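You operate a simulated robot arm through the tools that you are given. There is no shell and no other tool.

You are at the controls of a simulated robot arm. One attempt, no reset.

## Task
Tighten the frame, zero the counter, set firm tension and wind 6 metres.
Fine: one press of the key.

The check looks at the end state, three seconds after you hand in, the way a careful person would. Anything else that was tipped, shoved, dropped, spilled or broken makes it a failure.

## Robot
A 7-joint arm with a two-finger parallel gripper, fixed in place. Base frame: the origin is on the floor under the middle of its stand, x ahead of it, y to its left, z up; the work surface is at about z = 740. Units: mm, rad, N and s.
With the tool pointing down near the work surface it reaches from about 320 to 740 mm from the base axis. Its first joint turns from -2.007 to 2.007 rad. Payload 3.91 kg.
The tool frame sits at the grasp point between the pads (the TCP): z along the fingers, y along the line on which they close. The tips reach 30 mm beyond it. Largest opening 110 mm; finger width 20, thickness 10; the body of the gripper, 48 by 112 mm, starts 55 mm behind the TCP.
Orientation is that of the tool frame in the base frame, as a unit quaternion [w, x, y, z]. With the fingers straight down and closing along the base's y, the tool's x points along the base's -x, its y along +y and its z along -z.

## Interface
- The arm moves only by the tool move_arm. Its arguments are lists of equal length, an entry for each row: "claw": the finger opening in mm, from 0 to 110; "offset": the shift along the base's x, y, z in units of 40 mm (1.0 is 40 mm), a list of three; "rotation": the turn, a rotation vector about the base's x, y, z in units of 6 degrees (1.0 is 6 degrees), a list of three. In form: {"claw": [claw, ...], "offset": [[tx, ty, tz], ...], "rotation": [[ax, ay, az], ...]}. A call has 1 to 20 rows; each row shifts and turns the commanded pose from where the row before left it. A call with a number of a shift or a turn outside -1 to 1 is refused whole. Each row takes 0.2 s and may step no farther than 50 mm and 0.15 rad from the row before; otherwise, or with a gripper value out of range, the whole call is refused. A pose out of reach is approached as far as the arm can. The call stops where the force on the tool passes 40 N (or 10 N more than at its start, if that is more) or the arm is blocked; 0.2 s more then pass. Each finger travels about 108 mm/s and halts on what it meets, pressing with about 43 N; the grip force reading is that of the motor and also rises with nothing between the fingers. The clock runs only during rows and for 0.2 s after the last one: add rows that do not move to give the fingers time. The reply holds the time, the measured pose of the TCP, the force on the tool along the base axes, the opening and the grip force, in the units named above and with some noise, with the torque about the TCP (base axes, N m) and any sound that the robot's microphone picked up, and new pictures: "pictures" is both (left out), scene, wrist or none.
- Cameras (640 x 400 px; columns grow to the right, rows downward): "scene" is fixed at [40.3, 497.8, 1498.9]; the picture's right is [-0.97, -0.23, 0.00], its down [0.21, -0.88, -0.42] and it looks along [0.10, -0.41, 0.91] (base axes); focal length 214 px, centre (320, 200). "wrist" rides on the gripper at [72, 17, -103] in the tool frame; the picture's right is [-0.23, 0.97, 0.00], its down [-0.76, -0.18, -0.62] and it looks along [-0.61, -0.14, 0.78] (tool axes); focal length 222 px, centre (320, 200). There is no depth. A picture from a camera that has moved, and an enlarged one, comes with that camera's place and axes in the base frame and with its lens. The place of the scene camera against the robot may be out by one fixed shift of up to 12 mm in any direction.
- slide_trunk(by): slides the trunk up (or, below 0, down) by that many mm; the arm rides with it, the base frame stays. It gives what a move gives, with no picture.
- zoom(camera, box): a new picture of the part [left, top, right, bottom] of that camera's present view, enlarged. No time passes.
- job_done(): hands the job in; it is judged then, once.

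Nothing tells you positions but the pictures and the camera data. Unless the task says otherwise, let go and move clear before handing in.

The tools are called after "Emit:" as a command line: name --argument value ..., lists and objects as JSON in quotes. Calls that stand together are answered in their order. move_arm: Moves the arm, as the interface text tells. Its arguments: {"type":"object","properties":{"claw":{"type":"array","items":{"type":"number"}},"offset":{"type":"array","items":{"type":"array","items":{"type":"number"}}},"rotation":{"type":"array","items":{"type":"array","items":{"type":"number"}}},"pictures":{"type":"string","enum":["both","scene","wrist","none"]}},"required":["claw","offset","rotation"]} The other tools are called the same way: slide_trunk (by) moves the trunk up or down; zoom (camera, box) takes an enlarged picture of a part of a camera's view; job_done () hands the job in.

At the start:

```text
t: 0.0
position: [304.5, 360.2, 1383.9]
tool_rot: [-0.001, 0.0, 1.0, 0.0]
wrist_force: [-0.2, 0.4, 0.1]
moment: [-0.01, 0.01, -0.01]
opening: 109.8
grasp_force: 0.1
trunk travel left (down, up): [-700.0, 290.0]
```

scene: 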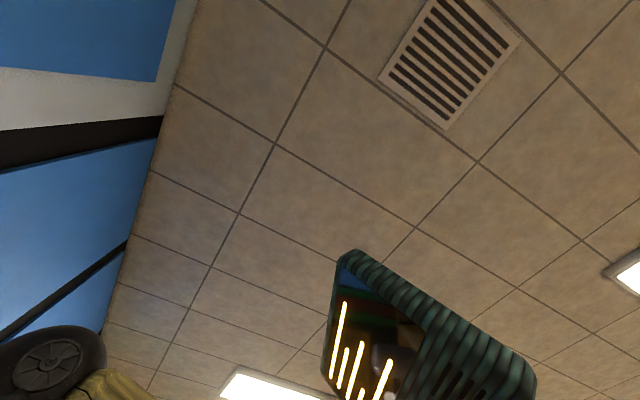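
wrist: 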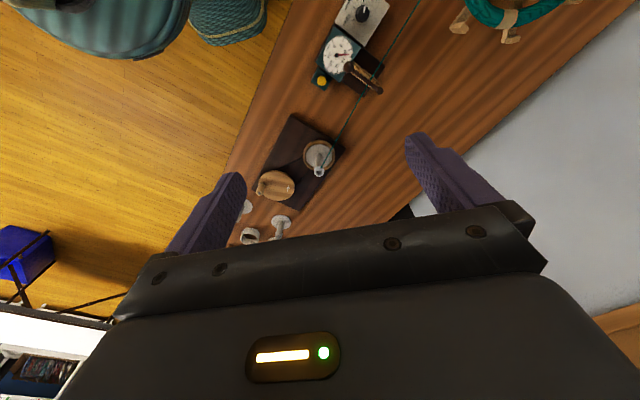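

The scene camera looks up at the ceiling; the wrist camera shows a bench with a winder, a dial counter, a tension knob and a swift frame at top right. I'll take enlarged views first.

Emit:
zoom --camera "wrist" --box '[220, 0, 420, 125]'

Emit:
zoom --camera "wrist" --box '[220, 100, 420, 250]'

Emit:
zoom --camera "wrist" --box '[400, 0, 640, 150]'

```text
3.20 times, centred on (320, 62) of wrist
camera zoom: at [233.0, 376.8, 1487.7], right [0.23, 0.97, 0.0], down [0.76, -0.18, 0.62], along [0.61, -0.14, -0.78], focal length 711 px, centre (320, 640)
```

zoom: 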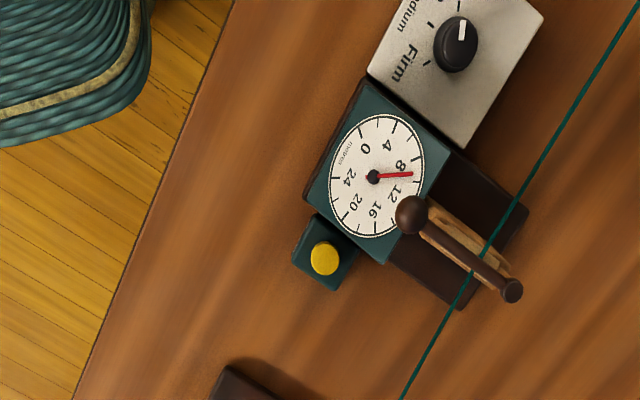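

```text
2.67 times, centred on (320, 175) of wrist
camera zoom: at [233.0, 376.8, 1487.7], right [0.23, 0.97, 0.0], down [0.76, -0.18, 0.62], along [0.61, -0.14, -0.78], focal length 592 px, centre (320, 267)
```

zoom: 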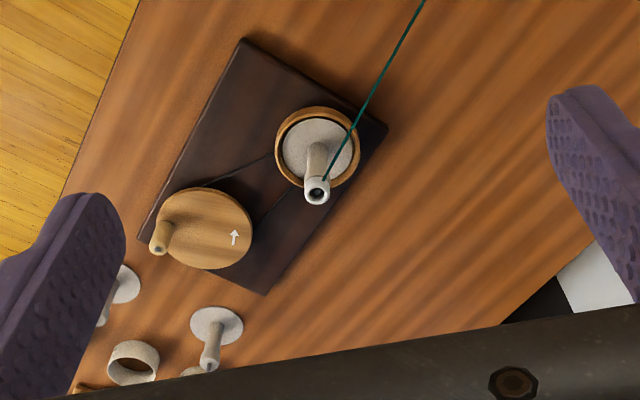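

```text
2.67 times, centred on (520, 75) of wrist
camera zoom: at [233.0, 376.8, 1487.7], right [0.23, 0.97, 0.0], down [0.76, -0.18, 0.62], along [0.61, -0.14, -0.78], focal length 592 px, centre (-213, 533)
```

zoom: 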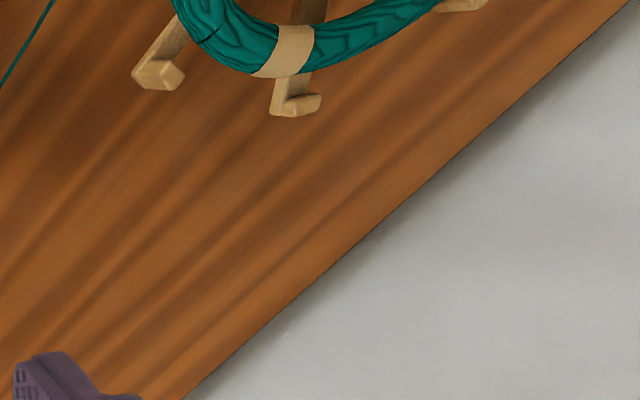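

I can place the parts of the bench roughly: dial near (309, 406), tension knob near (240, 483), yellow key near (364, 352), winder near (600, 200), and the skein frame lies towards +y. I'll turn the wrist so the camera looks that way.

Emit:
move_arm --claw '[110, 110, 110, 110, 110, 110, 110, 110, 110, 110, 110, 110]' --offset '[[0, 0, 0], [0, 0, 0], [0, 0, 0], [0, 0, 0], [0, 0, 0], [0, 0, 0], [0, 0, 0], [0, 0, 0], [0, 0, 0], [0, 0, 0], [0, 0, 0], [0, 0, 0]]' --rotation '[[0, 0, 1], [0, 0, 1], [0, 0, 1], [0, 0, 1], [0, 0, 1], [0, 0, 1], [0, 0, 1], [0, 0, 1], [0, 0, 1], [0, 0, 1], [0, 0, 1], [0, 0, 1]]' --pictures "both"

```text
t: 2.6
position: [305.2, 360.2, 1384.3]
tool_rot: [0.0, -0.588, 0.809, 0.0]
wrist_force: [-0.1, -0.9, 0.2]
moment: [-0.02, -0.02, 0.02]
opening: 109.8
grasp_force: 0.1
trunk travel left (down, up): [-700.0, 290.0]
camera wrist: at [267.3, 296.2, 1487.8], right [-0.86, 0.51, 0.0], down [0.4, 0.67, 0.62], along [0.32, 0.53, -0.78], focal length 222 px, centre (320, 200)
```

scene: 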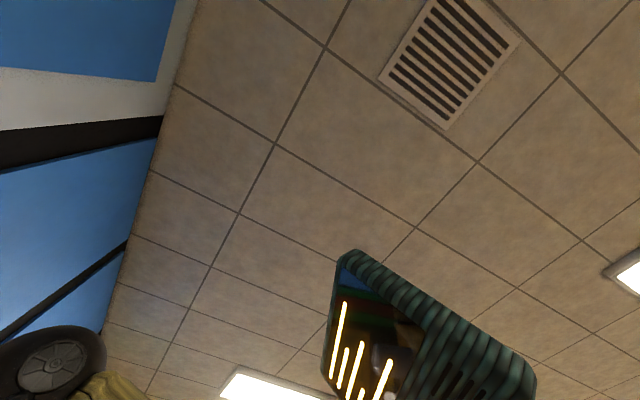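
wrist: 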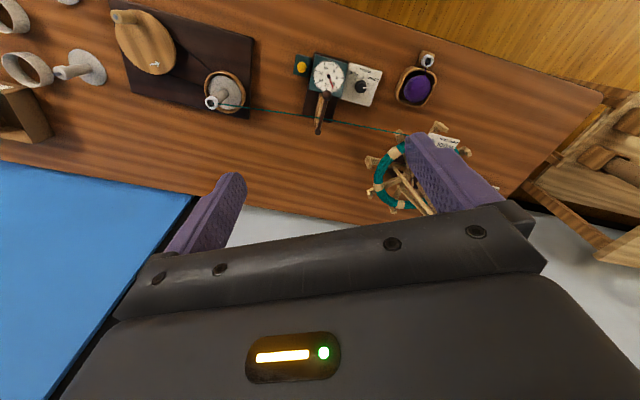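

Now the whole bench is in view, with the skein frame partly behind the right finger. I'll look closer at each part.

Emit:
zoom --camera "wrist" --box '[280, 40, 480, 165]'

Emit:
zoom --camera "wrist" --box '[350, 110, 510, 230]'

Emit:
zoom --camera "wrist" --box '[0, 0, 280, 170]'

```text
3.20 times, centred on (380, 102) of wrist
camera zoom: at [267.3, 296.2, 1487.8], right [-0.86, 0.51, 0.0], down [0.4, 0.67, 0.62], along [0.32, 0.53, -0.78], focal length 711 px, centre (128, 512)
```

zoom: 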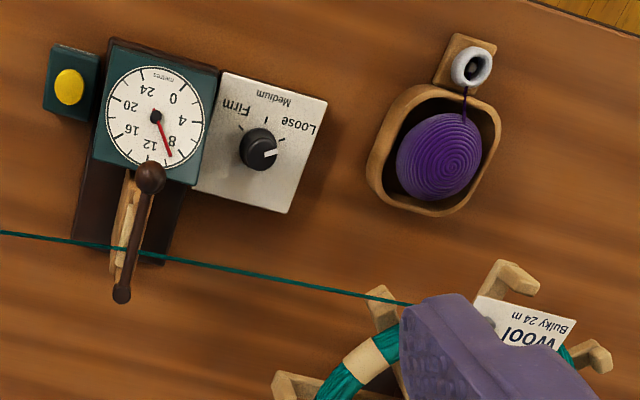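

```text
3.33 times, centred on (430, 170) of wrist
camera zoom: at [267.3, 296.2, 1487.8], right [-0.86, 0.51, 0.0], down [0.4, 0.67, 0.62], along [0.32, 0.53, -0.78], focal length 740 px, centre (-47, 300)
```

zoom: 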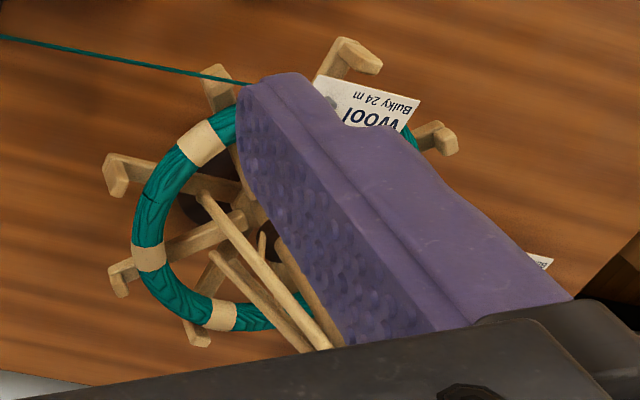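

```text
2.29 times, centred on (140, 85) of wrist
camera zoom: at [267.3, 296.2, 1487.8], right [-0.86, 0.51, 0.0], down [0.4, 0.67, 0.62], along [0.32, 0.53, -0.78], focal length 508 px, centre (731, 463)
```

zoom: 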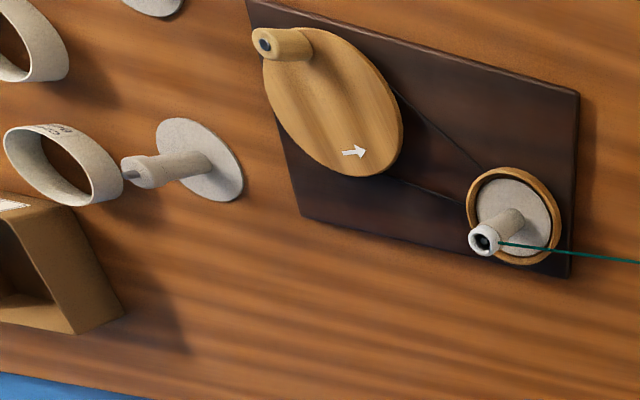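

The skein frame sits around (180, 830). I'll turn the camera further towards it and come a bit closer to see how it tightens.

Emit:
move_arm --claw '[110, 110, 110, 110, 110, 110]' --offset '[[-0.8, 0.4, 0], [-0.8, 0.4, 0], [-0.8, 0.4, 0], [-0.8, 0.4, 0], [-0.8, 0.4, 0], [-0.5, 0.4, 0]]' --rotation '[[0, 0, 1], [0, 0, 1], [0, 0, 1], [0, 0, 1], [0, 0, 1], [0, 0, 1]]' --pictures "wrist"

```text
t: 4.0
position: [123.1, 455.9, 1384.5]
tool_rot: [0.0, 0.81, -0.587, 0.0]
wrist_force: [-0.1, 1.0, 0.1]
moment: [-0.01, 0.01, -0.03]
opening: 110.1
grasp_force: 0.1
trunk travel left (down, up): [-700.0, 290.0]
camera wrist: at [131.2, 383.5, 1487.7], right [-1.0, -0.09, 0.0], down [-0.07, 0.78, 0.62], along [-0.05, 0.62, -0.78], focal length 222 px, centre (320, 200)
```

wrist: 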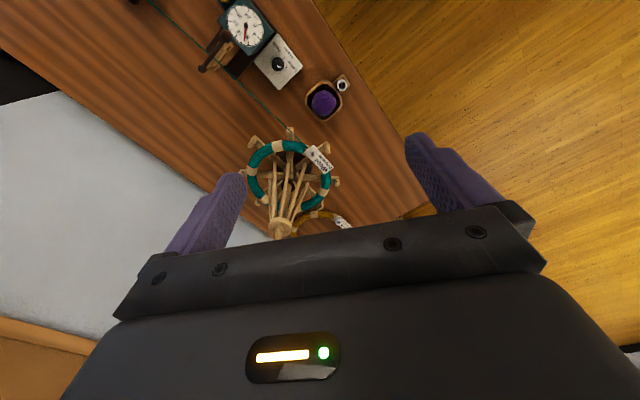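

Emit:
zoom --camera "wrist" --box '[230, 110, 370, 250]'

Emit:
zoom --camera "wrist" --box '[190, 0, 360, 120]'

```text
2.86 times, centred on (300, 180) of wrist
camera zoom: at [131.2, 383.5, 1487.7], right [-1.0, -0.09, 0.0], down [-0.07, 0.78, 0.62], along [-0.05, 0.62, -0.78], focal length 635 px, centre (377, 257)
```

zoom: 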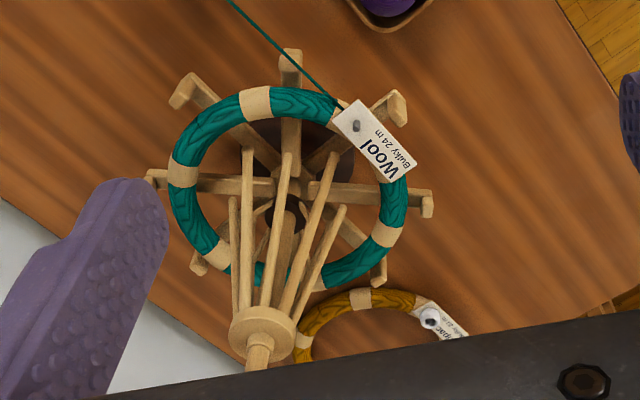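

```text
3.33 times, centred on (275, 60) of wrist
camera zoom: at [131.2, 383.5, 1487.7], right [-1.0, -0.09, 0.0], down [-0.07, 0.78, 0.62], along [-0.05, 0.62, -0.78], focal length 740 px, centre (470, 667)
```

zoom: 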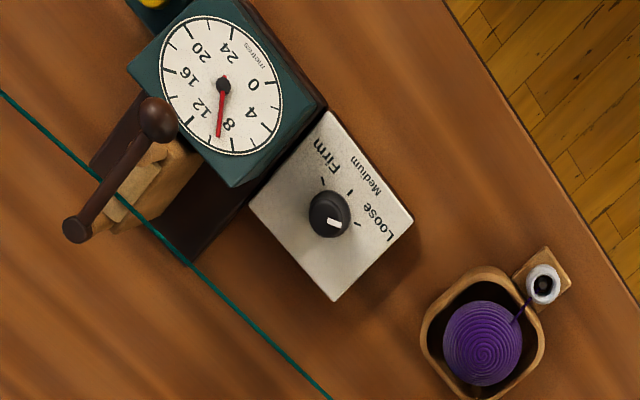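

The frame is an umbrella swift with a top collar near (216, 876, ~1000). I'll lower the trunk for closer views.

Emit:
slide_trunk --by -250

Emit:
move_arm --claw '[110]' --offset '[[0, 0, 0]]' --rotation '[[0, 0, 0]]' --pictures "both"

```text
t: 6.6
position: [124.9, 456.2, 1133.0]
tool_rot: [0.0, 0.809, -0.587, 0.0]
wrist_force: [-0.9, -0.1, -0.5]
moment: [-0.01, -0.02, 0.01]
opening: 110.1
grasp_force: 0.2
trunk travel left (down, up): [-450.0, 540.0]
```

```text
t: 7.0
position: [124.5, 456.1, 1133.4]
tool_rot: [0.0, 0.809, -0.588, 0.0]
wrist_force: [0.8, 0.7, 0.8]
moment: [0.01, 0.0, 0.0]
opening: 110.0
grasp_force: 0.1
trunk travel left (down, up): [-450.0, 540.0]
camera wrist: at [131.7, 382.4, 1237.9], right [-1.0, -0.09, 0.0], down [-0.07, 0.78, 0.62], along [-0.05, 0.62, -0.78], focal length 222 px, centre (320, 200)
```

scene: 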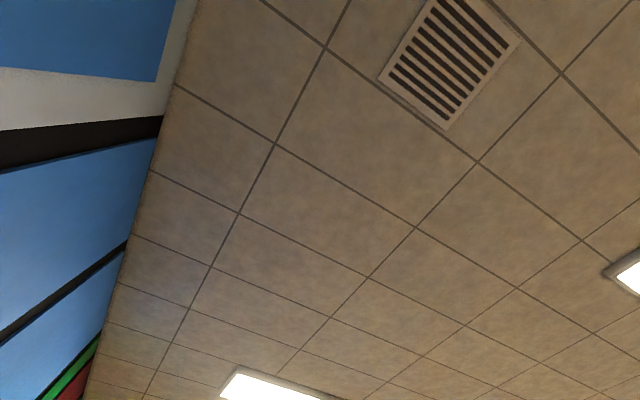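
wrist: 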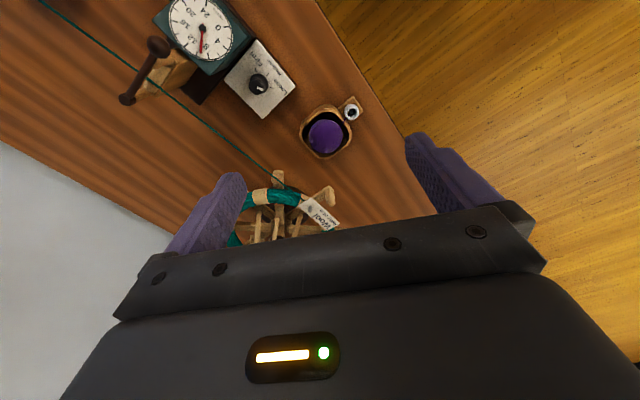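

I'll pitch the tool forward so that the camera gets a side view of the swift.

Emit:
move_arm --claw '[110, 110, 110, 110, 110, 110, 110]' --offset '[[0, 0, 0], [0, 0, 0], [0, 0, 0], [0, 0, 0], [0, 0, 0], [0, 0, 0], [0, 0, 0]]' --rotation '[[1, 0, 0], [1, 0, 0], [1, 0, 0], [1, 0, 0], [1, 0, 0], [1, 0, 0], [1, 0, 0]]' --pictures "wrist"

```text
t: 8.6
position: [123.7, 456.5, 1133.8]
tool_rot: [-0.29, 0.755, -0.548, -0.212]
wrist_force: [-0.1, -0.4, 0.8]
moment: [-0.02, 0.0, 0.01]
opening: 110.1
grasp_force: 0.0
trunk travel left (down, up): [-450.0, 540.0]
camera wrist: at [131.5, 332.0, 1161.8], right [-1.0, -0.06, -0.06], down [-0.07, 0.16, 0.98], along [-0.05, 0.99, -0.16], focal length 222 px, centre (320, 200)
```

wrist: 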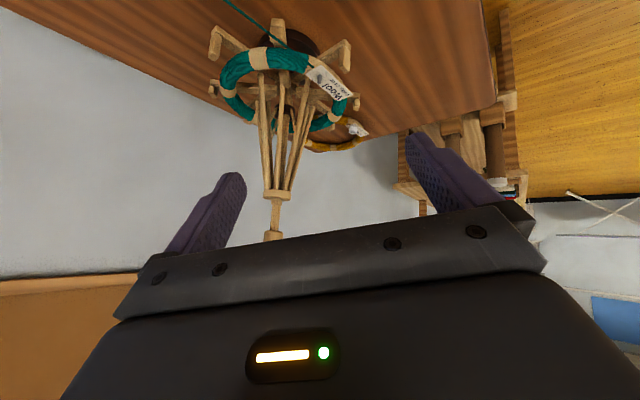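

Emit:
zoom --camera "wrist" --box '[180, 0, 400, 140]'

Emit:
zoom --camera "wrist" --box '[210, 110, 390, 260]'

```text
2.86 times, centred on (290, 70) of wrist
camera zoom: at [131.5, 332.0, 1161.8], right [-1.0, -0.06, -0.06], down [-0.07, 0.16, 0.98], along [-0.05, 0.99, -0.16], focal length 635 px, centre (406, 571)
```

zoom: 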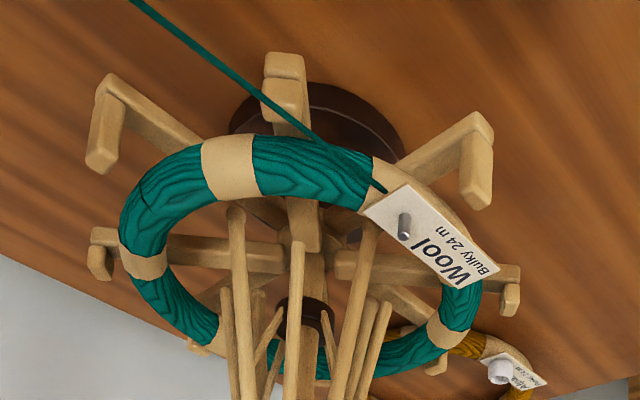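

```text
2.67 times, centred on (300, 185) of wrist
camera zoom: at [131.5, 332.0, 1161.8], right [-1.0, -0.06, -0.06], down [-0.07, 0.16, 0.98], along [-0.05, 0.99, -0.16], focal length 592 px, centre (373, 240)
```

zoom: 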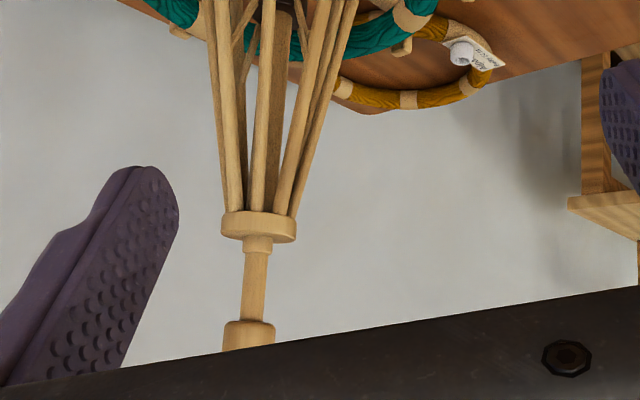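

The swift is an umbrella type: ribs hang from a collar, with a post and knob above it, axis near (200, 790). I'll rise and tilt up to see the top knob.

Emit:
move_arm --claw '[110, 110, 110, 110, 110]' --offset '[[0, 0.2, 1], [0, 0.2, 1], [0, 0.2, 1], [0, 0.2, 1], [0, 0.2, 0.5]]' --rotation '[[0, 0, 0], [0, 0, 0], [0, 0, 0], [0, 0, 0], [0, 0, 0]]' --pictures "wrist"

```text
t: 9.8
position: [124.5, 495.4, 1312.1]
tool_rot: [-0.288, 0.756, -0.549, -0.21]
wrist_force: [0.3, 0.3, 0.2]
moment: [0.05, 0.01, 0.04]
opening: 110.2
grasp_force: 0.1
trunk travel left (down, up): [-450.0, 540.0]
camera wrist: at [131.4, 372.7, 1340.8], right [-1.0, -0.06, -0.06], down [-0.07, 0.17, 0.98], along [-0.05, 0.98, -0.17], focal length 222 px, centre (320, 200)
```

wrist: 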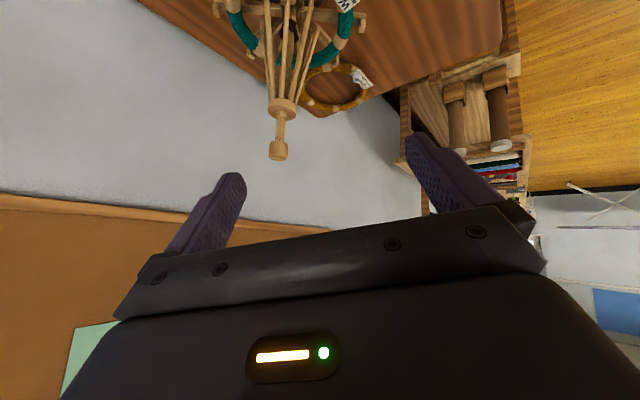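

Emit:
zoom --camera "wrist" --box '[200, 0, 380, 170]'

Emit:
zoom --camera "wrist" --box '[245, 80, 325, 170]'

```text
2.35 times, centred on (290, 85) of wrist
camera zoom: at [131.4, 372.7, 1340.8], right [-1.0, -0.06, -0.06], down [-0.07, 0.17, 0.98], along [-0.05, 0.98, -0.17], focal length 523 px, centre (391, 471)
```

zoom: 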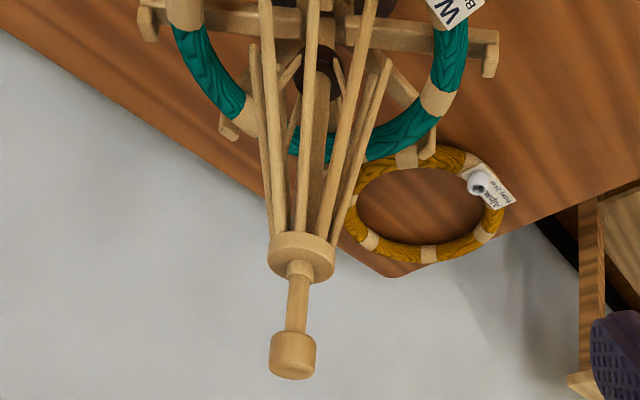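

```text
4.44 times, centred on (285, 125) of wrist
camera zoom: at [131.4, 372.7, 1340.8], right [-1.0, -0.06, -0.06], down [-0.07, 0.17, 0.98], along [-0.05, 0.98, -0.17], focal length 987 px, centre (476, 533)
```

zoom: 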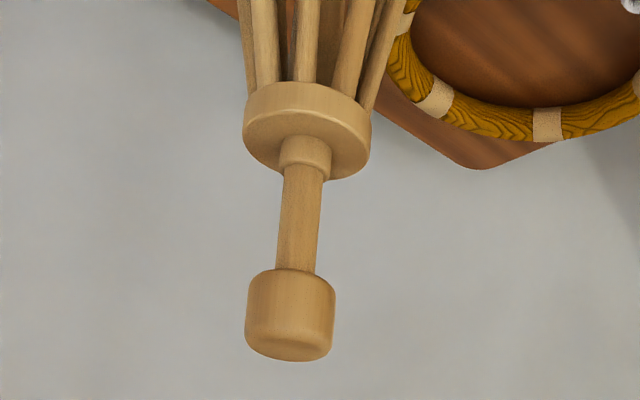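

The collar carries the ribs and slides on a post with a stop knob on top, so pressing the collar down should spread the ribs against the skein. I'll level the wrist roll, pitch further and come in front of the post, still short of it, to measure its axis.

Emit:
move_arm --claw '[110, 110, 110, 110, 110, 110, 110, 110]' --offset '[[0.236, 0.4, -0.3], [0.236, 0.4, -0.3], [0.236, 0.4, -0.3], [0.236, 0.4, -0.3], [0.236, 0.4, -0.3], [0.236, 0.4, -0.3], [0.236, 0.4, -0.3], [0.236, 0.4, -0.3]]' --rotation '[[0, 0.669, -0.743], [0, 0.669, -0.743], [0, 0.669, -0.743], [1, 0, 0], [1, 0, 0], [1, 0, 0], [1, 0, 0], [1, 0, 0]]' --pictures "wrist"

```text
t: 11.6
position: [200.7, 622.9, 1218.5]
tool_rot: [-0.415, 0.573, -0.571, -0.416]
wrist_force: [0.1, 1.0, 0.3]
moment: [0.0, 0.0, 0.01]
opening: 110.0
grasp_force: 0.0
trunk travel left (down, up): [-450.0, 540.0]
camera wrist: at [184.0, 504.1, 1180.9], right [-0.97, 0.07, 0.22], down [0.18, -0.36, 0.92], along [0.14, 0.93, 0.34], focal length 222 px, centre (320, 200)
```

wrist: 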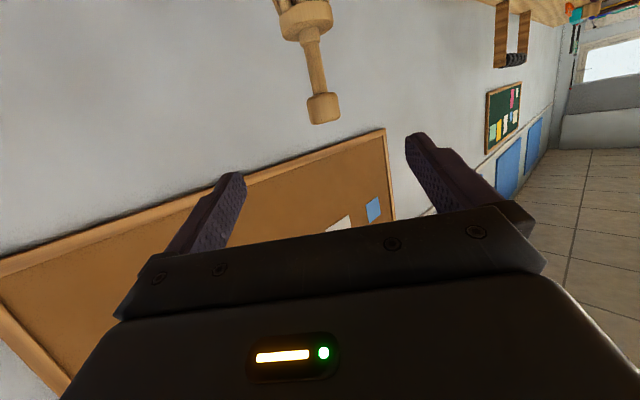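

Emit:
zoom --camera "wrist" --box '[240, 0, 400, 130]'

```text
3.08 times, centred on (320, 65) of wrist
camera zoom: at [184.0, 504.1, 1180.9], right [-0.97, 0.07, 0.22], down [0.18, -0.36, 0.92], along [0.14, 0.93, 0.34], focal length 684 px, centre (320, 615)
```

zoom: 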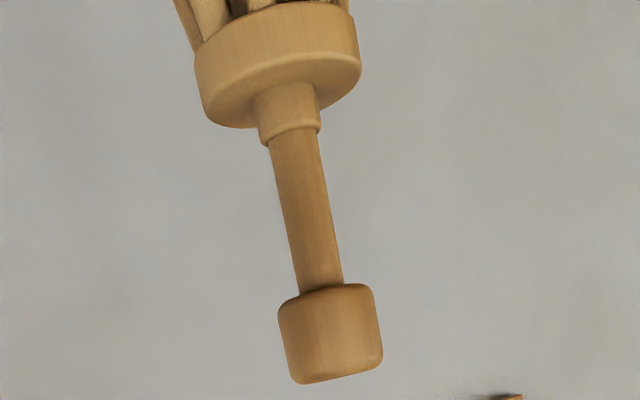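

The post axis comes out near (199, 811): collar top z≈1084, neck to 1098, knob 1152–1187. I'll descend to the gap between collar and knob and bring the open fingers around the post.

Emit:
move_arm --claw '[110, 110, 110, 110, 110, 110]' --offset '[[0, 0, -0.9], [0, 0, -0.9], [0, 0, -0.8], [0, 0.8, 0], [0, 0.8, 0], [0, 0.8, 0]]' --rotation '[[0, 0, 0], [0, 0, 0], [0, 0, 0], [0, 0, 0], [0, 0, 0], [0, 0, 0]]' --pictures "wrist"

Emit:
zoom --camera "wrist" --box '[180, 0, 500, 200]'

```text
t: 13.0
position: [199.7, 720.4, 1112.8]
tool_rot: [-0.416, 0.573, -0.572, -0.415]
wrist_force: [0.1, -0.1, -0.8]
moment: [0.0, 0.0, -0.01]
opening: 110.0
grasp_force: 0.1
trunk travel left (down, up): [-450.0, 540.0]
camera wrist: at [184.0, 600.4, 1077.0], right [-0.97, 0.07, 0.22], down [0.18, -0.36, 0.92], along [0.14, 0.93, 0.34], focal length 222 px, centre (320, 200)
```

wrist: 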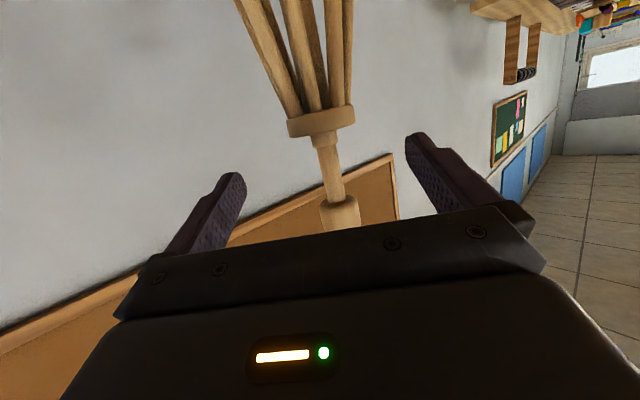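

```text
2.00 times, centred on (340, 100) of wrist
camera zoom: at [184.0, 600.4, 1077.0], right [-0.97, 0.07, 0.22], down [0.18, -0.36, 0.92], along [0.14, 0.93, 0.34], focal length 444 px, centre (280, 400)
```

zoom: 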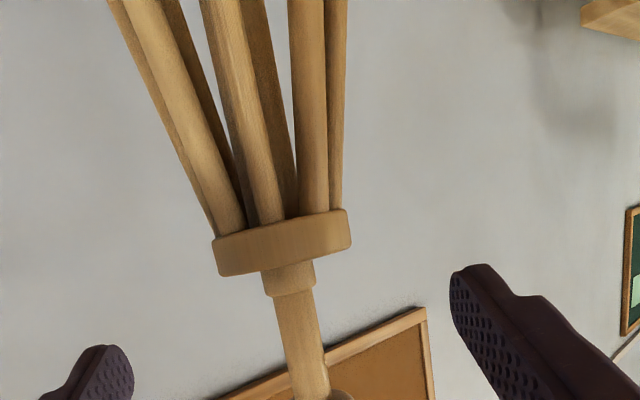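

The axis refines to about (199, 806), in line with the gripper. I'll advance around the post and close to about 34 mm, which clears the neck while staying over the collar.

Emit:
move_arm --claw '[110, 110, 110, 34, 34, 34, 34, 34]' --offset '[[0, 0.5, 0], [0, 0.5, 0], [0, 0.5, 0], [0, 0, 0], [0, 0, 0], [0, 0, 0], [0, 0, 0], [0, 0, 0]]' --rotation '[[0, 0, 0], [0, 0, 0], [0, 0, 0], [0, 0, 0], [0, 0, 0], [0, 0, 0], [0, 0, 0], [0, 0, 0]]' --pictures "wrist"

Emit:
zoom --camera "wrist" --box '[220, 0, 460, 220]'

```text
t: 14.8
position: [198.5, 779.2, 1114.5]
tool_rot: [-0.415, 0.573, -0.572, -0.416]
wrist_force: [-0.1, -0.6, -0.4]
moment: [-0.01, -0.01, 0.01]
opening: 34.0
grasp_force: 0.1
trunk travel left (down, up): [-450.0, 540.0]
camera wrist: at [183.8, 659.5, 1077.5], right [-0.97, 0.07, 0.22], down [0.18, -0.36, 0.92], along [0.14, 0.93, 0.34], focal length 222 px, centre (320, 200)
```

wrist: 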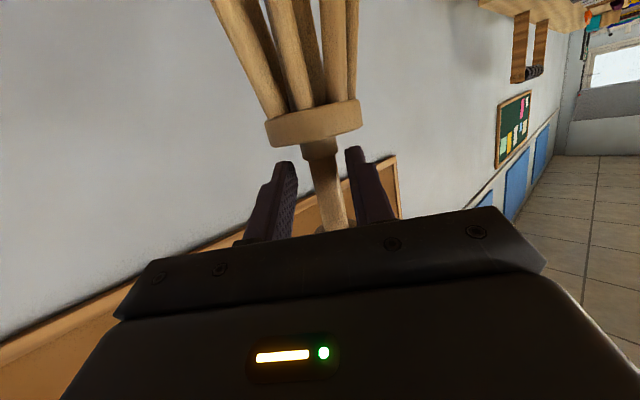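

```text
1.82 times, centred on (340, 110) of wrist
camera zoom: at [183.8, 659.5, 1077.5], right [-0.97, 0.07, 0.22], down [0.18, -0.36, 0.92], along [0.14, 0.93, 0.34], focal length 404 px, centre (284, 364)
```

zoom: 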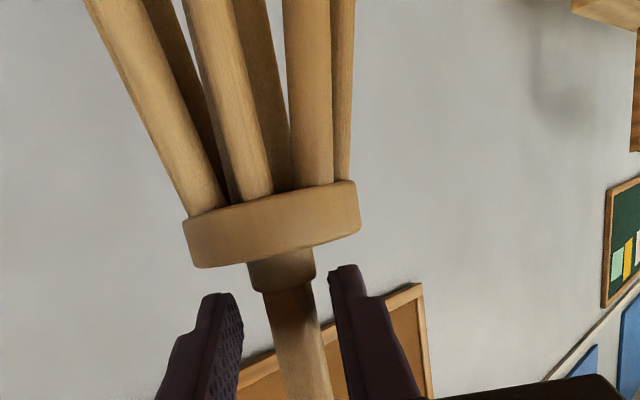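

The fingers straddle the post evenly above the collar. I'll press down in small steps and watch the force.

Emit:
move_arm --claw '[34, 34, 34, 34, 34, 34]' --offset '[[0, 0, -0.1], [0, 0, -0.1], [0, 0, -0.1], [0, 0, -0.1], [0, 0, -0.1], [0, 0, 0]]' --rotation '[[0, 0, 0], [0, 0, 0], [0, 0, 0], [0, 0, 0], [0, 0, 0], [0, 0, 0]]' --pictures "wrist"

Emit:
zoom --camera "wrist" --box '[220, 0, 460, 220]'

```text
t: 16.1
position: [199.4, 778.1, 1105.5]
tool_rot: [0.424, -0.566, 0.567, 0.422]
wrist_force: [0.6, 2.0, 5.5]
moment: [0.17, 0.1, -0.02]
opening: 33.9
grasp_force: 0.1
trunk travel left (down, up): [-450.0, 540.0]
stopped in row 6: the force on the tool passed its limit at 41 N (the readings are from after the stop); the commanded pose is now the measured one
camera wrist: at [183.2, 660.0, 1065.7], right [-0.97, 0.07, 0.22], down [0.18, -0.38, 0.91], along [0.14, 0.92, 0.36], focal length 222 px, centre (320, 200)
```

wrist: 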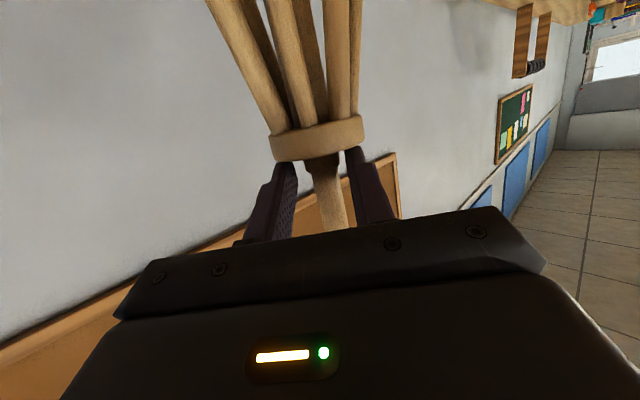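

```text
1.82 times, centred on (340, 110) of wrist
camera zoom: at [183.2, 660.0, 1065.7], right [-0.97, 0.07, 0.22], down [0.18, -0.38, 0.91], along [0.14, 0.92, 0.36], focal length 404 px, centre (284, 364)
```

zoom: 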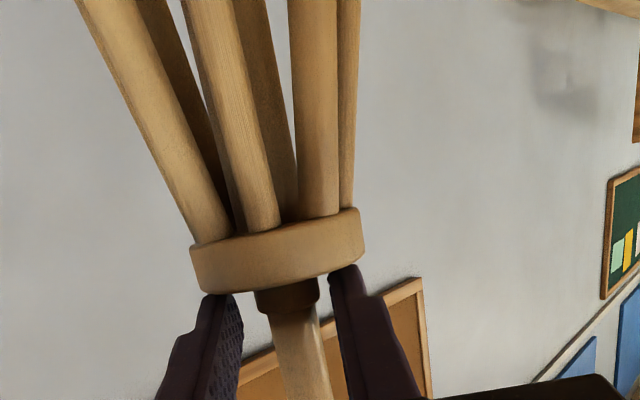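

The collar took 41 N without moving, so plain pressing there isn't how it tightens. I'll back off and look at how ribs, struts and arms connect lower down.

Emit:
move_arm --claw '[34, 110, 110, 110, 110, 110, 110, 110, 110]' --offset '[[0, 0, 0.3], [0, 0, 0], [0, 0, 0], [0, 0, 0], [0, -0.8, 0], [0, -0.8, 0], [0, -0.8, 0], [0, -0.8, 0], [0, -0.8, 0]]' --rotation '[[0, 0, 0], [0, 0, 0], [0, 0, 0], [0, 0, 0], [0, 0, 0], [-1, 0, 0], [-1, 0, 0], [-1, 0, 0], [-1, 0, 0]]' --pictures "wrist"

Emit:
zoom --camera "wrist" --box '[200, 0, 400, 150]'

```text
t: 18.1
position: [200.2, 619.1, 1113.6]
tool_rot: [0.294, -0.643, 0.643, 0.293]
wrist_force: [-0.2, -0.4, -0.9]
moment: [0.0, -0.02, 0.01]
opening: 110.0
grasp_force: 0.1
trunk travel left (down, up): [-450.0, 540.0]
camera wrist: at [184.0, 494.4, 1127.7], right [-0.97, 0.15, 0.17], down [0.18, 0.03, 0.98], along [0.14, 0.99, -0.05], focal length 222 px, centre (320, 200)
```

wrist: 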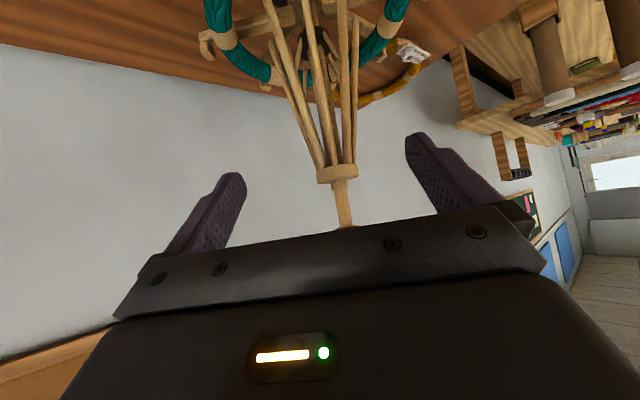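

```text
2.67 times, centred on (300, 75) of wrist
camera zoom: at [184.0, 494.4, 1127.7], right [-0.97, 0.15, 0.17], down [0.18, 0.03, 0.98], along [0.14, 0.99, -0.05], focal length 592 px, centre (373, 533)
```

zoom: 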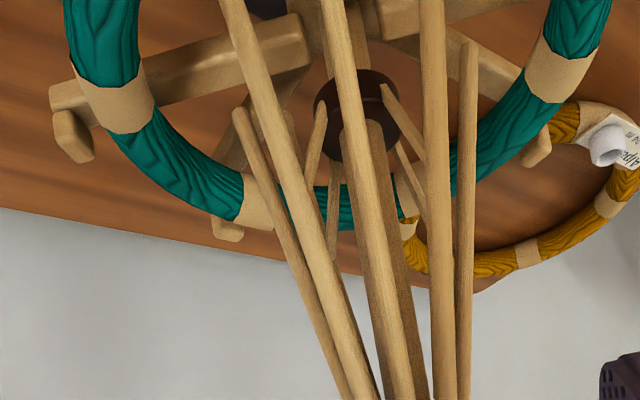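

The ribs hinge on the collar and struts rise to them from a dark hub near z≈900, so the skein (z≈822) should be tightened as the ribs open. I'll drop the viewpoint to study the lower part of the frame.

Emit:
move_arm --claw '[110, 110, 110, 110, 110, 110]' --offset '[[0, -0.5, -0.5], [0, -0.5, -0.7], [0, -0.4, -0.7], [0, -0.4, -0.7], [0, -0.4, -0.7], [0, 0, -0.7]]' --rotation '[[0, 0, 0], [0, 0, 0], [0, 0, 0], [0, 0, 0], [0, 0, 0], [0, 0, 0]]' --pictures "wrist"

Emit:
zoom --camera "wrist" --box '[200, 0, 440, 170]'

```text
t: 19.5
position: [198.9, 530.3, 955.1]
tool_rot: [0.295, -0.643, 0.643, 0.293]
wrist_force: [-0.1, -0.1, -0.4]
moment: [-0.02, 0.0, -0.04]
opening: 109.8
grasp_force: 0.1
trunk travel left (down, up): [-450.0, 540.0]
camera wrist: at [183.3, 406.6, 968.3], right [-0.97, 0.15, 0.17], down [0.18, 0.03, 0.98], along [0.14, 0.99, -0.05], focal length 222 px, centre (320, 200)
```

wrist: 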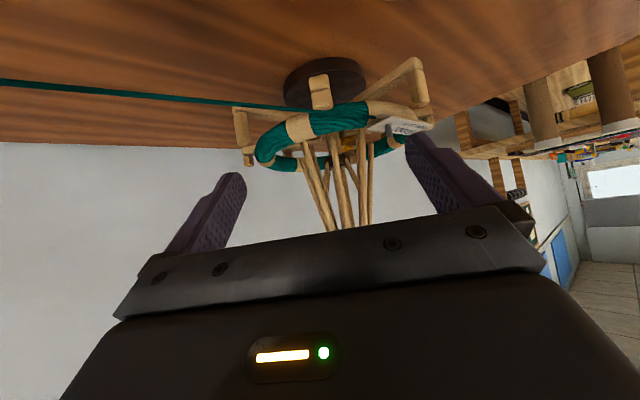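

```text
2.35 times, centred on (320, 85) of wrist
camera zoom: at [183.3, 406.6, 968.3], right [-0.97, 0.15, 0.17], down [0.18, 0.03, 0.98], along [0.14, 0.99, -0.05], focal length 523 px, centre (320, 471)
```

zoom: 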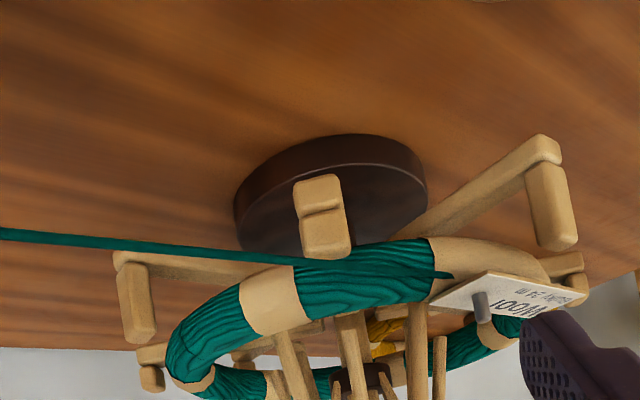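

I'd like a close look at the dark hub and struts. I'll move the camera nearer, keeping the fingers above the skein and short of the ribs.

Emit:
move_arm --claw '[110, 110, 110, 110, 110, 110]' --offset '[[0, 0, 0.8], [0, 0.6, 0.2], [0, 0.8, 0], [0, 0.8, 0], [0, 0.8, 0], [0, 0.8, 0]]' --rotation '[[0, 0, 0], [0, 0, 0], [0, 0, 0], [0, 0, 0], [0, 0, 0], [0, 0, 0]]' --pictures "wrist"

Emit:
zoom --camera "wrist" --box '[230, 0, 430, 150]'

Emit:
zoom --camera "wrist" --box '[270, 30, 390, 120]'

```text
t: 20.9
position: [200.8, 684.1, 994.2]
tool_rot: [0.295, -0.643, 0.644, 0.293]
wrist_force: [0.2, -0.2, -0.3]
moment: [-0.02, 0.01, -0.01]
opening: 109.9
grasp_force: 0.0
trunk travel left (down, up): [-450.0, 540.0]
camera wrist: at [184.2, 559.2, 1007.9], right [-0.97, 0.15, 0.17], down [0.18, 0.03, 0.98], along [0.14, 0.99, -0.05], focal length 222 px, centre (320, 200)
```

wrist: 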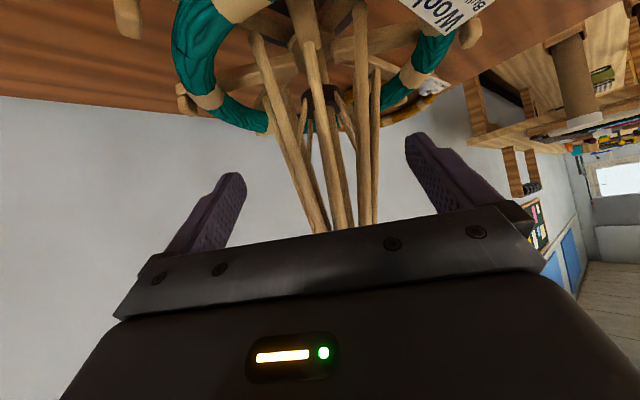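

```text
2.67 times, centred on (330, 75) of wrist
camera zoom: at [184.2, 559.2, 1007.9], right [-0.97, 0.15, 0.17], down [0.18, 0.03, 0.98], along [0.14, 0.99, -0.05], focal length 592 px, centre (293, 533)
```

zoom: 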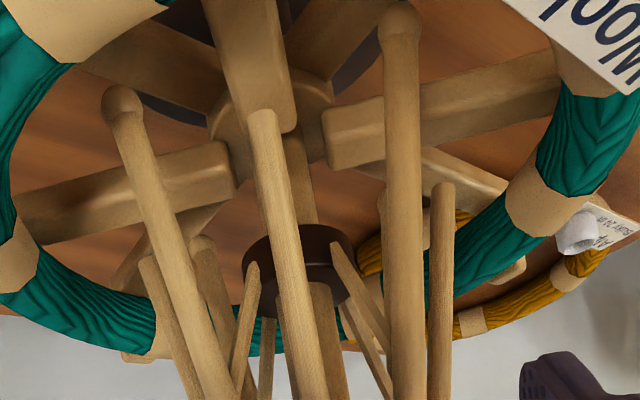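

```text
4.44 times, centred on (330, 75) of wrist
camera zoom: at [184.2, 559.2, 1007.9], right [-0.97, 0.15, 0.17], down [0.18, 0.03, 0.98], along [0.14, 0.99, -0.05], focal length 987 px, centre (276, 756)
```

zoom: 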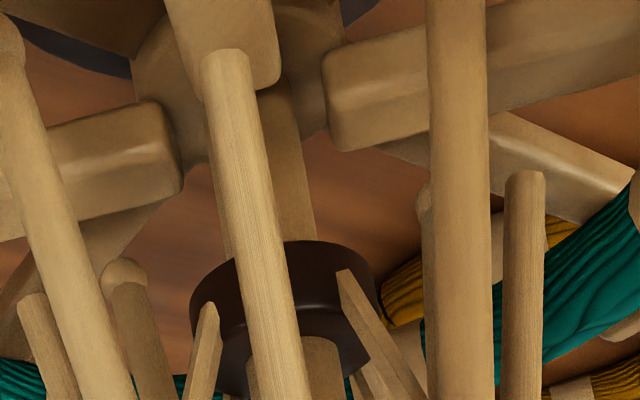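

The dark hub and collar both sit on the post; the knob on top looks like something to grip and turn or press. I'll rise level with the knob and come around it with open fingers.

Emit:
move_arm --claw '[110, 110, 110, 110, 110, 110, 110, 110]' --offset '[[0, -0.2, 0.9], [0, -0.2, 0.9], [0, 0, 0.9], [0, 0, 0.9], [0, 0, 0.9], [0, 0.7, 0], [0, 0.7, 0], [0, 0.7, 0]]' --rotation '[[1, 0, 0], [1, 0, 0], [1, 0, 0], [1, 0, 0], [1, 0, 0], [0, 0, 0], [0, 0, 0], [0, 0, 0]]' --pictures "wrist"

Emit:
zoom --camera "wrist" --box '[240, 60, 440, 230]'

```text
t: 22.7
position: [198.6, 751.5, 1175.2]
tool_rot: [0.452, -0.544, 0.545, 0.45]
wrist_force: [-0.6, -0.6, -1.2]
moment: [0.0, -0.02, 0.01]
opening: 109.9
grasp_force: 0.0
trunk travel left (down, up): [-450.0, 540.0]
camera wrist: at [183.3, 637.2, 1123.7], right [-0.97, 0.04, 0.22], down [0.18, -0.47, 0.87], along [0.14, 0.88, 0.45], focal length 222 px, centre (320, 200)
```

wrist: 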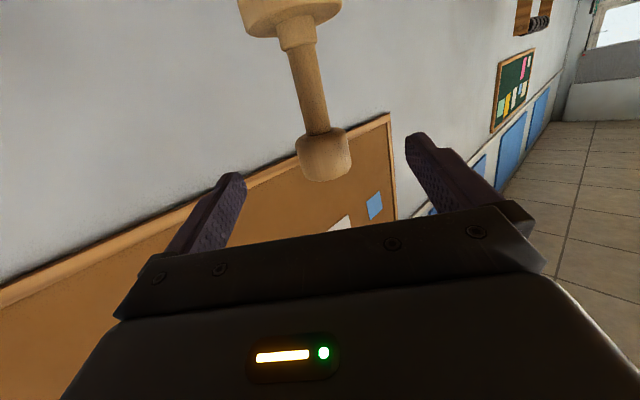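

```text
2.35 times, centred on (340, 145) of wrist
camera zoom: at [183.3, 637.2, 1123.7], right [-0.97, 0.04, 0.22], down [0.18, -0.47, 0.87], along [0.14, 0.88, 0.45], focal length 523 px, centre (273, 329)
```

zoom: 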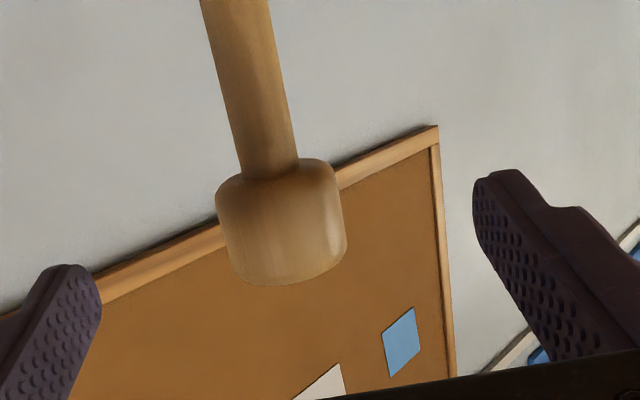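

Knob centre is near (198.5, 803, 1171). I'll advance and close on it gently, then check the readings.

Emit:
move_arm --claw '[110, 110, 80, 60, 41, 41, 41]' --offset '[[0, 0.6, -0.05], [0, 0.6, -0.05], [0, 0, 0], [0, 0, 0], [0, 0, 0], [0, 0, 0], [0, 0, 0]]' --rotation '[[0, 0, 0], [0, 0, 0], [0, 0, 0], [0, 0, 0], [0, 0, 0], [0, 0, 0], [0, 0, 0]]' --pictures "wrist"

Emit:
zoom --camera "wrist" --box '[240, 60, 440, 230]'

```text
t: 24.3
position: [198.8, 800.2, 1172.1]
tool_rot: [0.451, -0.545, 0.546, 0.449]
wrist_force: [-2.0, 0.3, -0.6]
moment: [0.01, -0.01, 0.02]
opening: 42.3
grasp_force: 1.1
trunk travel left (down, up): [-450.0, 540.0]
camera wrist: at [182.9, 684.9, 1119.7], right [-0.97, 0.04, 0.22], down [0.18, -0.47, 0.87], along [0.14, 0.88, 0.45], focal length 222 px, centre (320, 200)
```

wrist: 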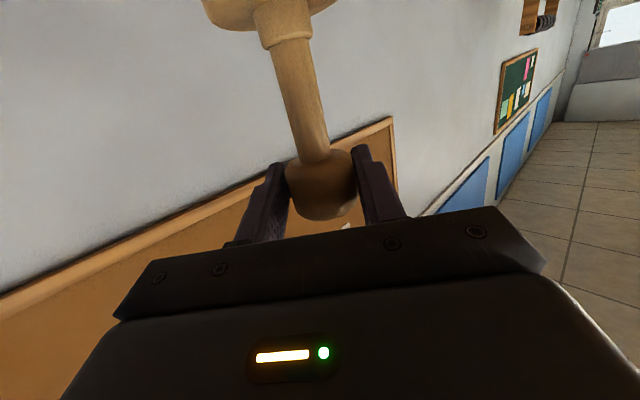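

```text
2.35 times, centred on (340, 145) of wrist
camera zoom: at [182.9, 684.9, 1119.7], right [-0.97, 0.04, 0.22], down [0.18, -0.47, 0.87], along [0.14, 0.88, 0.45], focal length 523 px, centre (273, 329)
```

zoom: 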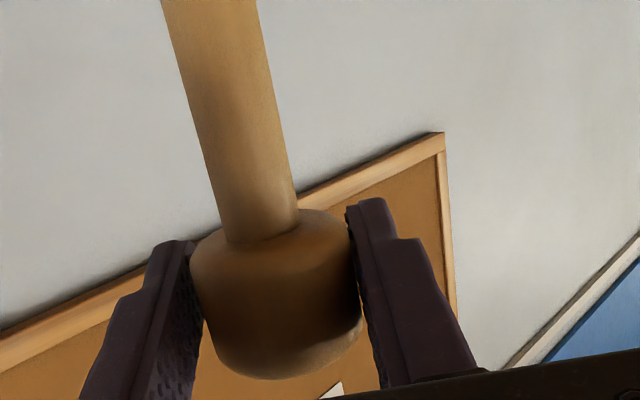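

The fingers are centred on the knob. I'll grip it fully and try a small turn to see whether it yields.

Emit:
move_arm --claw '[30, 30, 30, 30]' --offset '[[0, 0, 0], [0, 0, 0], [0, 0, 0], [0, 0, 0]]' --rotation '[[0, 0, 0], [0, 0, 0], [0, 0, -0.5], [0, 0, -0.5]]' --pictures "none"

```text
t: 25.3
position: [196.8, 799.4, 1171.9]
tool_rot: [0.473, -0.516, 0.572, 0.426]
wrist_force: [-9.8, -2.3, -1.9]
moment: [-0.55, 0.38, 0.06]
opening: 39.5
grasp_force: 45.2
trunk travel left (down, up): [-450.0, 540.0]
```

Emit:
zoom --camera "wrist" --box '[180, 0, 440, 230]'

```text
1.74 times, centred on (310, 115) of wrist
camera zoom: at [169.2, 687.4, 1120.2], right [-0.96, 0.15, 0.22], down [0.13, -0.48, 0.87], along [0.23, 0.86, 0.45], focal length 386 px, centre (337, 348)
```

zoom: 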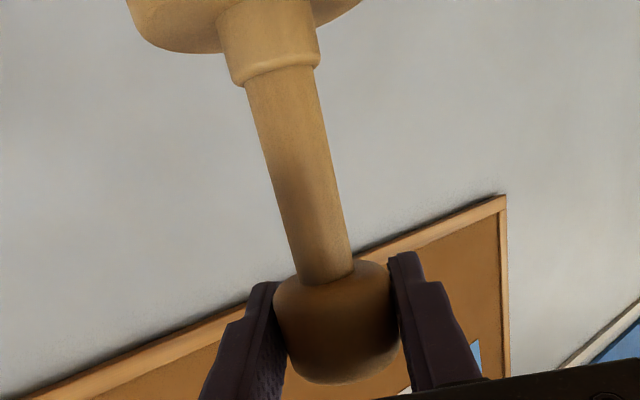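

Emit:
move_arm --claw '[30, 30, 30]' --offset '[[0, 0, 0.1], [0, 0, 0.1], [0, 0, 0]]' --rotation '[[0, 0, 0], [0, 0, 0], [0, 0, 0]]' --pictures "none"

```text
t: 26.1
position: [195.9, 799.9, 1177.9]
tool_rot: [0.474, -0.516, 0.573, 0.426]
wrist_force: [-12.9, 3.6, -1.4]
moment: [0.25, 0.36, 0.08]
opening: 39.4
grasp_force: 45.5
trunk travel left (down, up): [-450.0, 540.0]
```

Emit:
zoom --camera "wrist" --box '[180, 0, 440, 230]'

```text
1.74 times, centred on (310, 115) of wrist
camera zoom: at [169.2, 687.4, 1126.9], right [-0.96, 0.15, 0.22], down [0.13, -0.48, 0.87], along [0.23, 0.86, 0.45], focal length 386 px, centre (337, 348)
```

zoom: 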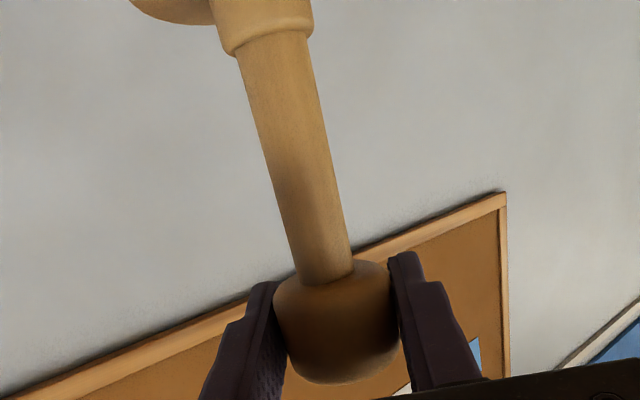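

The knob came up with the fingers while the collar stayed put: it is a pull-rod that lifts the dark hub and spreads the ribs. I'll relieve the side load and keep pulling up gently, watching the force.

Emit:
move_arm --claw '[30, 30, 30, 30, 30, 30]' --offset '[[-0.07, 0, 0], [0, 0, 0.1], [0, 0, 0.1], [0, 0, 0.1], [0, 0, 0.1], [0, 0, 0]]' --rotation '[[0, 0, 0], [0, 0, 0], [0, 0, 0], [0, 0, 0], [0, 0, 0], [0, 0, 0]]' --pictures "wrist"

```text
t: 27.5
position: [197.1, 799.3, 1182.8]
tool_rot: [0.474, -0.516, 0.574, 0.424]
wrist_force: [2.3, 32.1, -3.0]
moment: [0.56, -0.46, -0.01]
opening: 39.5
grasp_force: 44.9
out of reach, approached as far as the arm can: row 2, 4
trunk travel left (down, up): [-450.0, 540.0]
camera wrist: at [169.0, 687.0, 1131.9], right [-0.96, 0.15, 0.22], down [0.13, -0.48, 0.87], along [0.23, 0.86, 0.44], focal length 222 px, centre (320, 200)
```

wrist: 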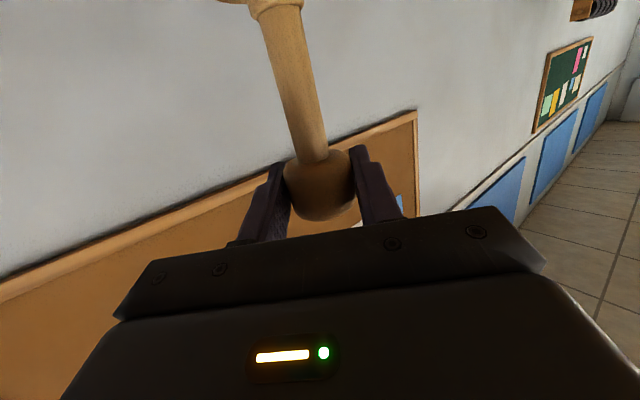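

The arm is at its reach limit here, pulling sideways. I'll let go, back off, raise the trunk for better reach, and see whether the rod holds its height by itself.

Emit:
move_arm --claw '[60, 110, 110, 110, 110, 110, 110]' --offset '[[0, 0, 0], [0, 0, 0], [0, 0, 0], [0, -0.6, 0], [0, -0.6, 0], [0, -0.6, 0], [0, -0.6, 0]]' --rotation '[[0, 0, 0], [0, 0, 0], [0, 0, 0], [0, 0, 0], [0, 0, 0], [0, 0, 0], [0, 0, 0]]' --pictures "wrist"

Emit:
zoom --camera "wrist" --box '[200, 0, 440, 200]'

```text
t: 29.1
position: [210.7, 760.4, 1227.9]
tool_rot: [0.475, -0.515, 0.574, 0.425]
wrist_force: [-0.6, -0.8, -1.0]
moment: [0.03, -0.01, 0.03]
opening: 109.9
grasp_force: 0.0
out of reach, approached as far as the arm can: row 4, 5, 6, 7
trunk travel left (down, up): [-450.0, 540.0]
camera wrist: at [182.9, 647.7, 1177.7], right [-0.96, 0.15, 0.22], down [0.13, -0.48, 0.87], along [0.23, 0.86, 0.45], focal length 222 px, centre (320, 200)
```

wrist: 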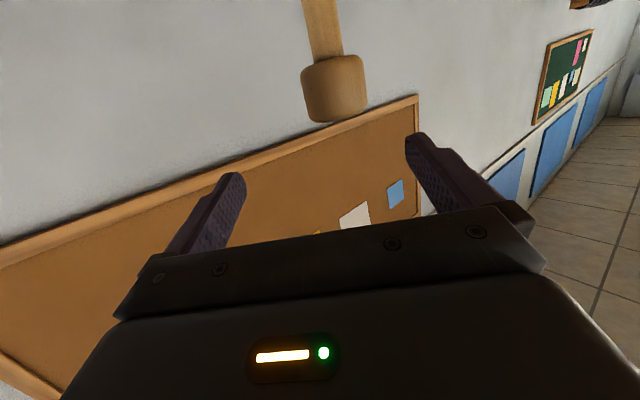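

```text
2.00 times, centred on (320, 100) of wrist
camera zoom: at [182.9, 647.7, 1177.7], right [-0.96, 0.15, 0.22], down [0.13, -0.48, 0.87], along [0.23, 0.86, 0.45], focal length 444 px, centre (320, 400)
```

zoom: 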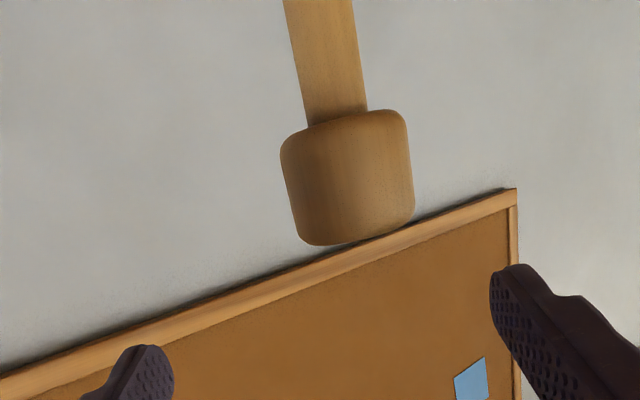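

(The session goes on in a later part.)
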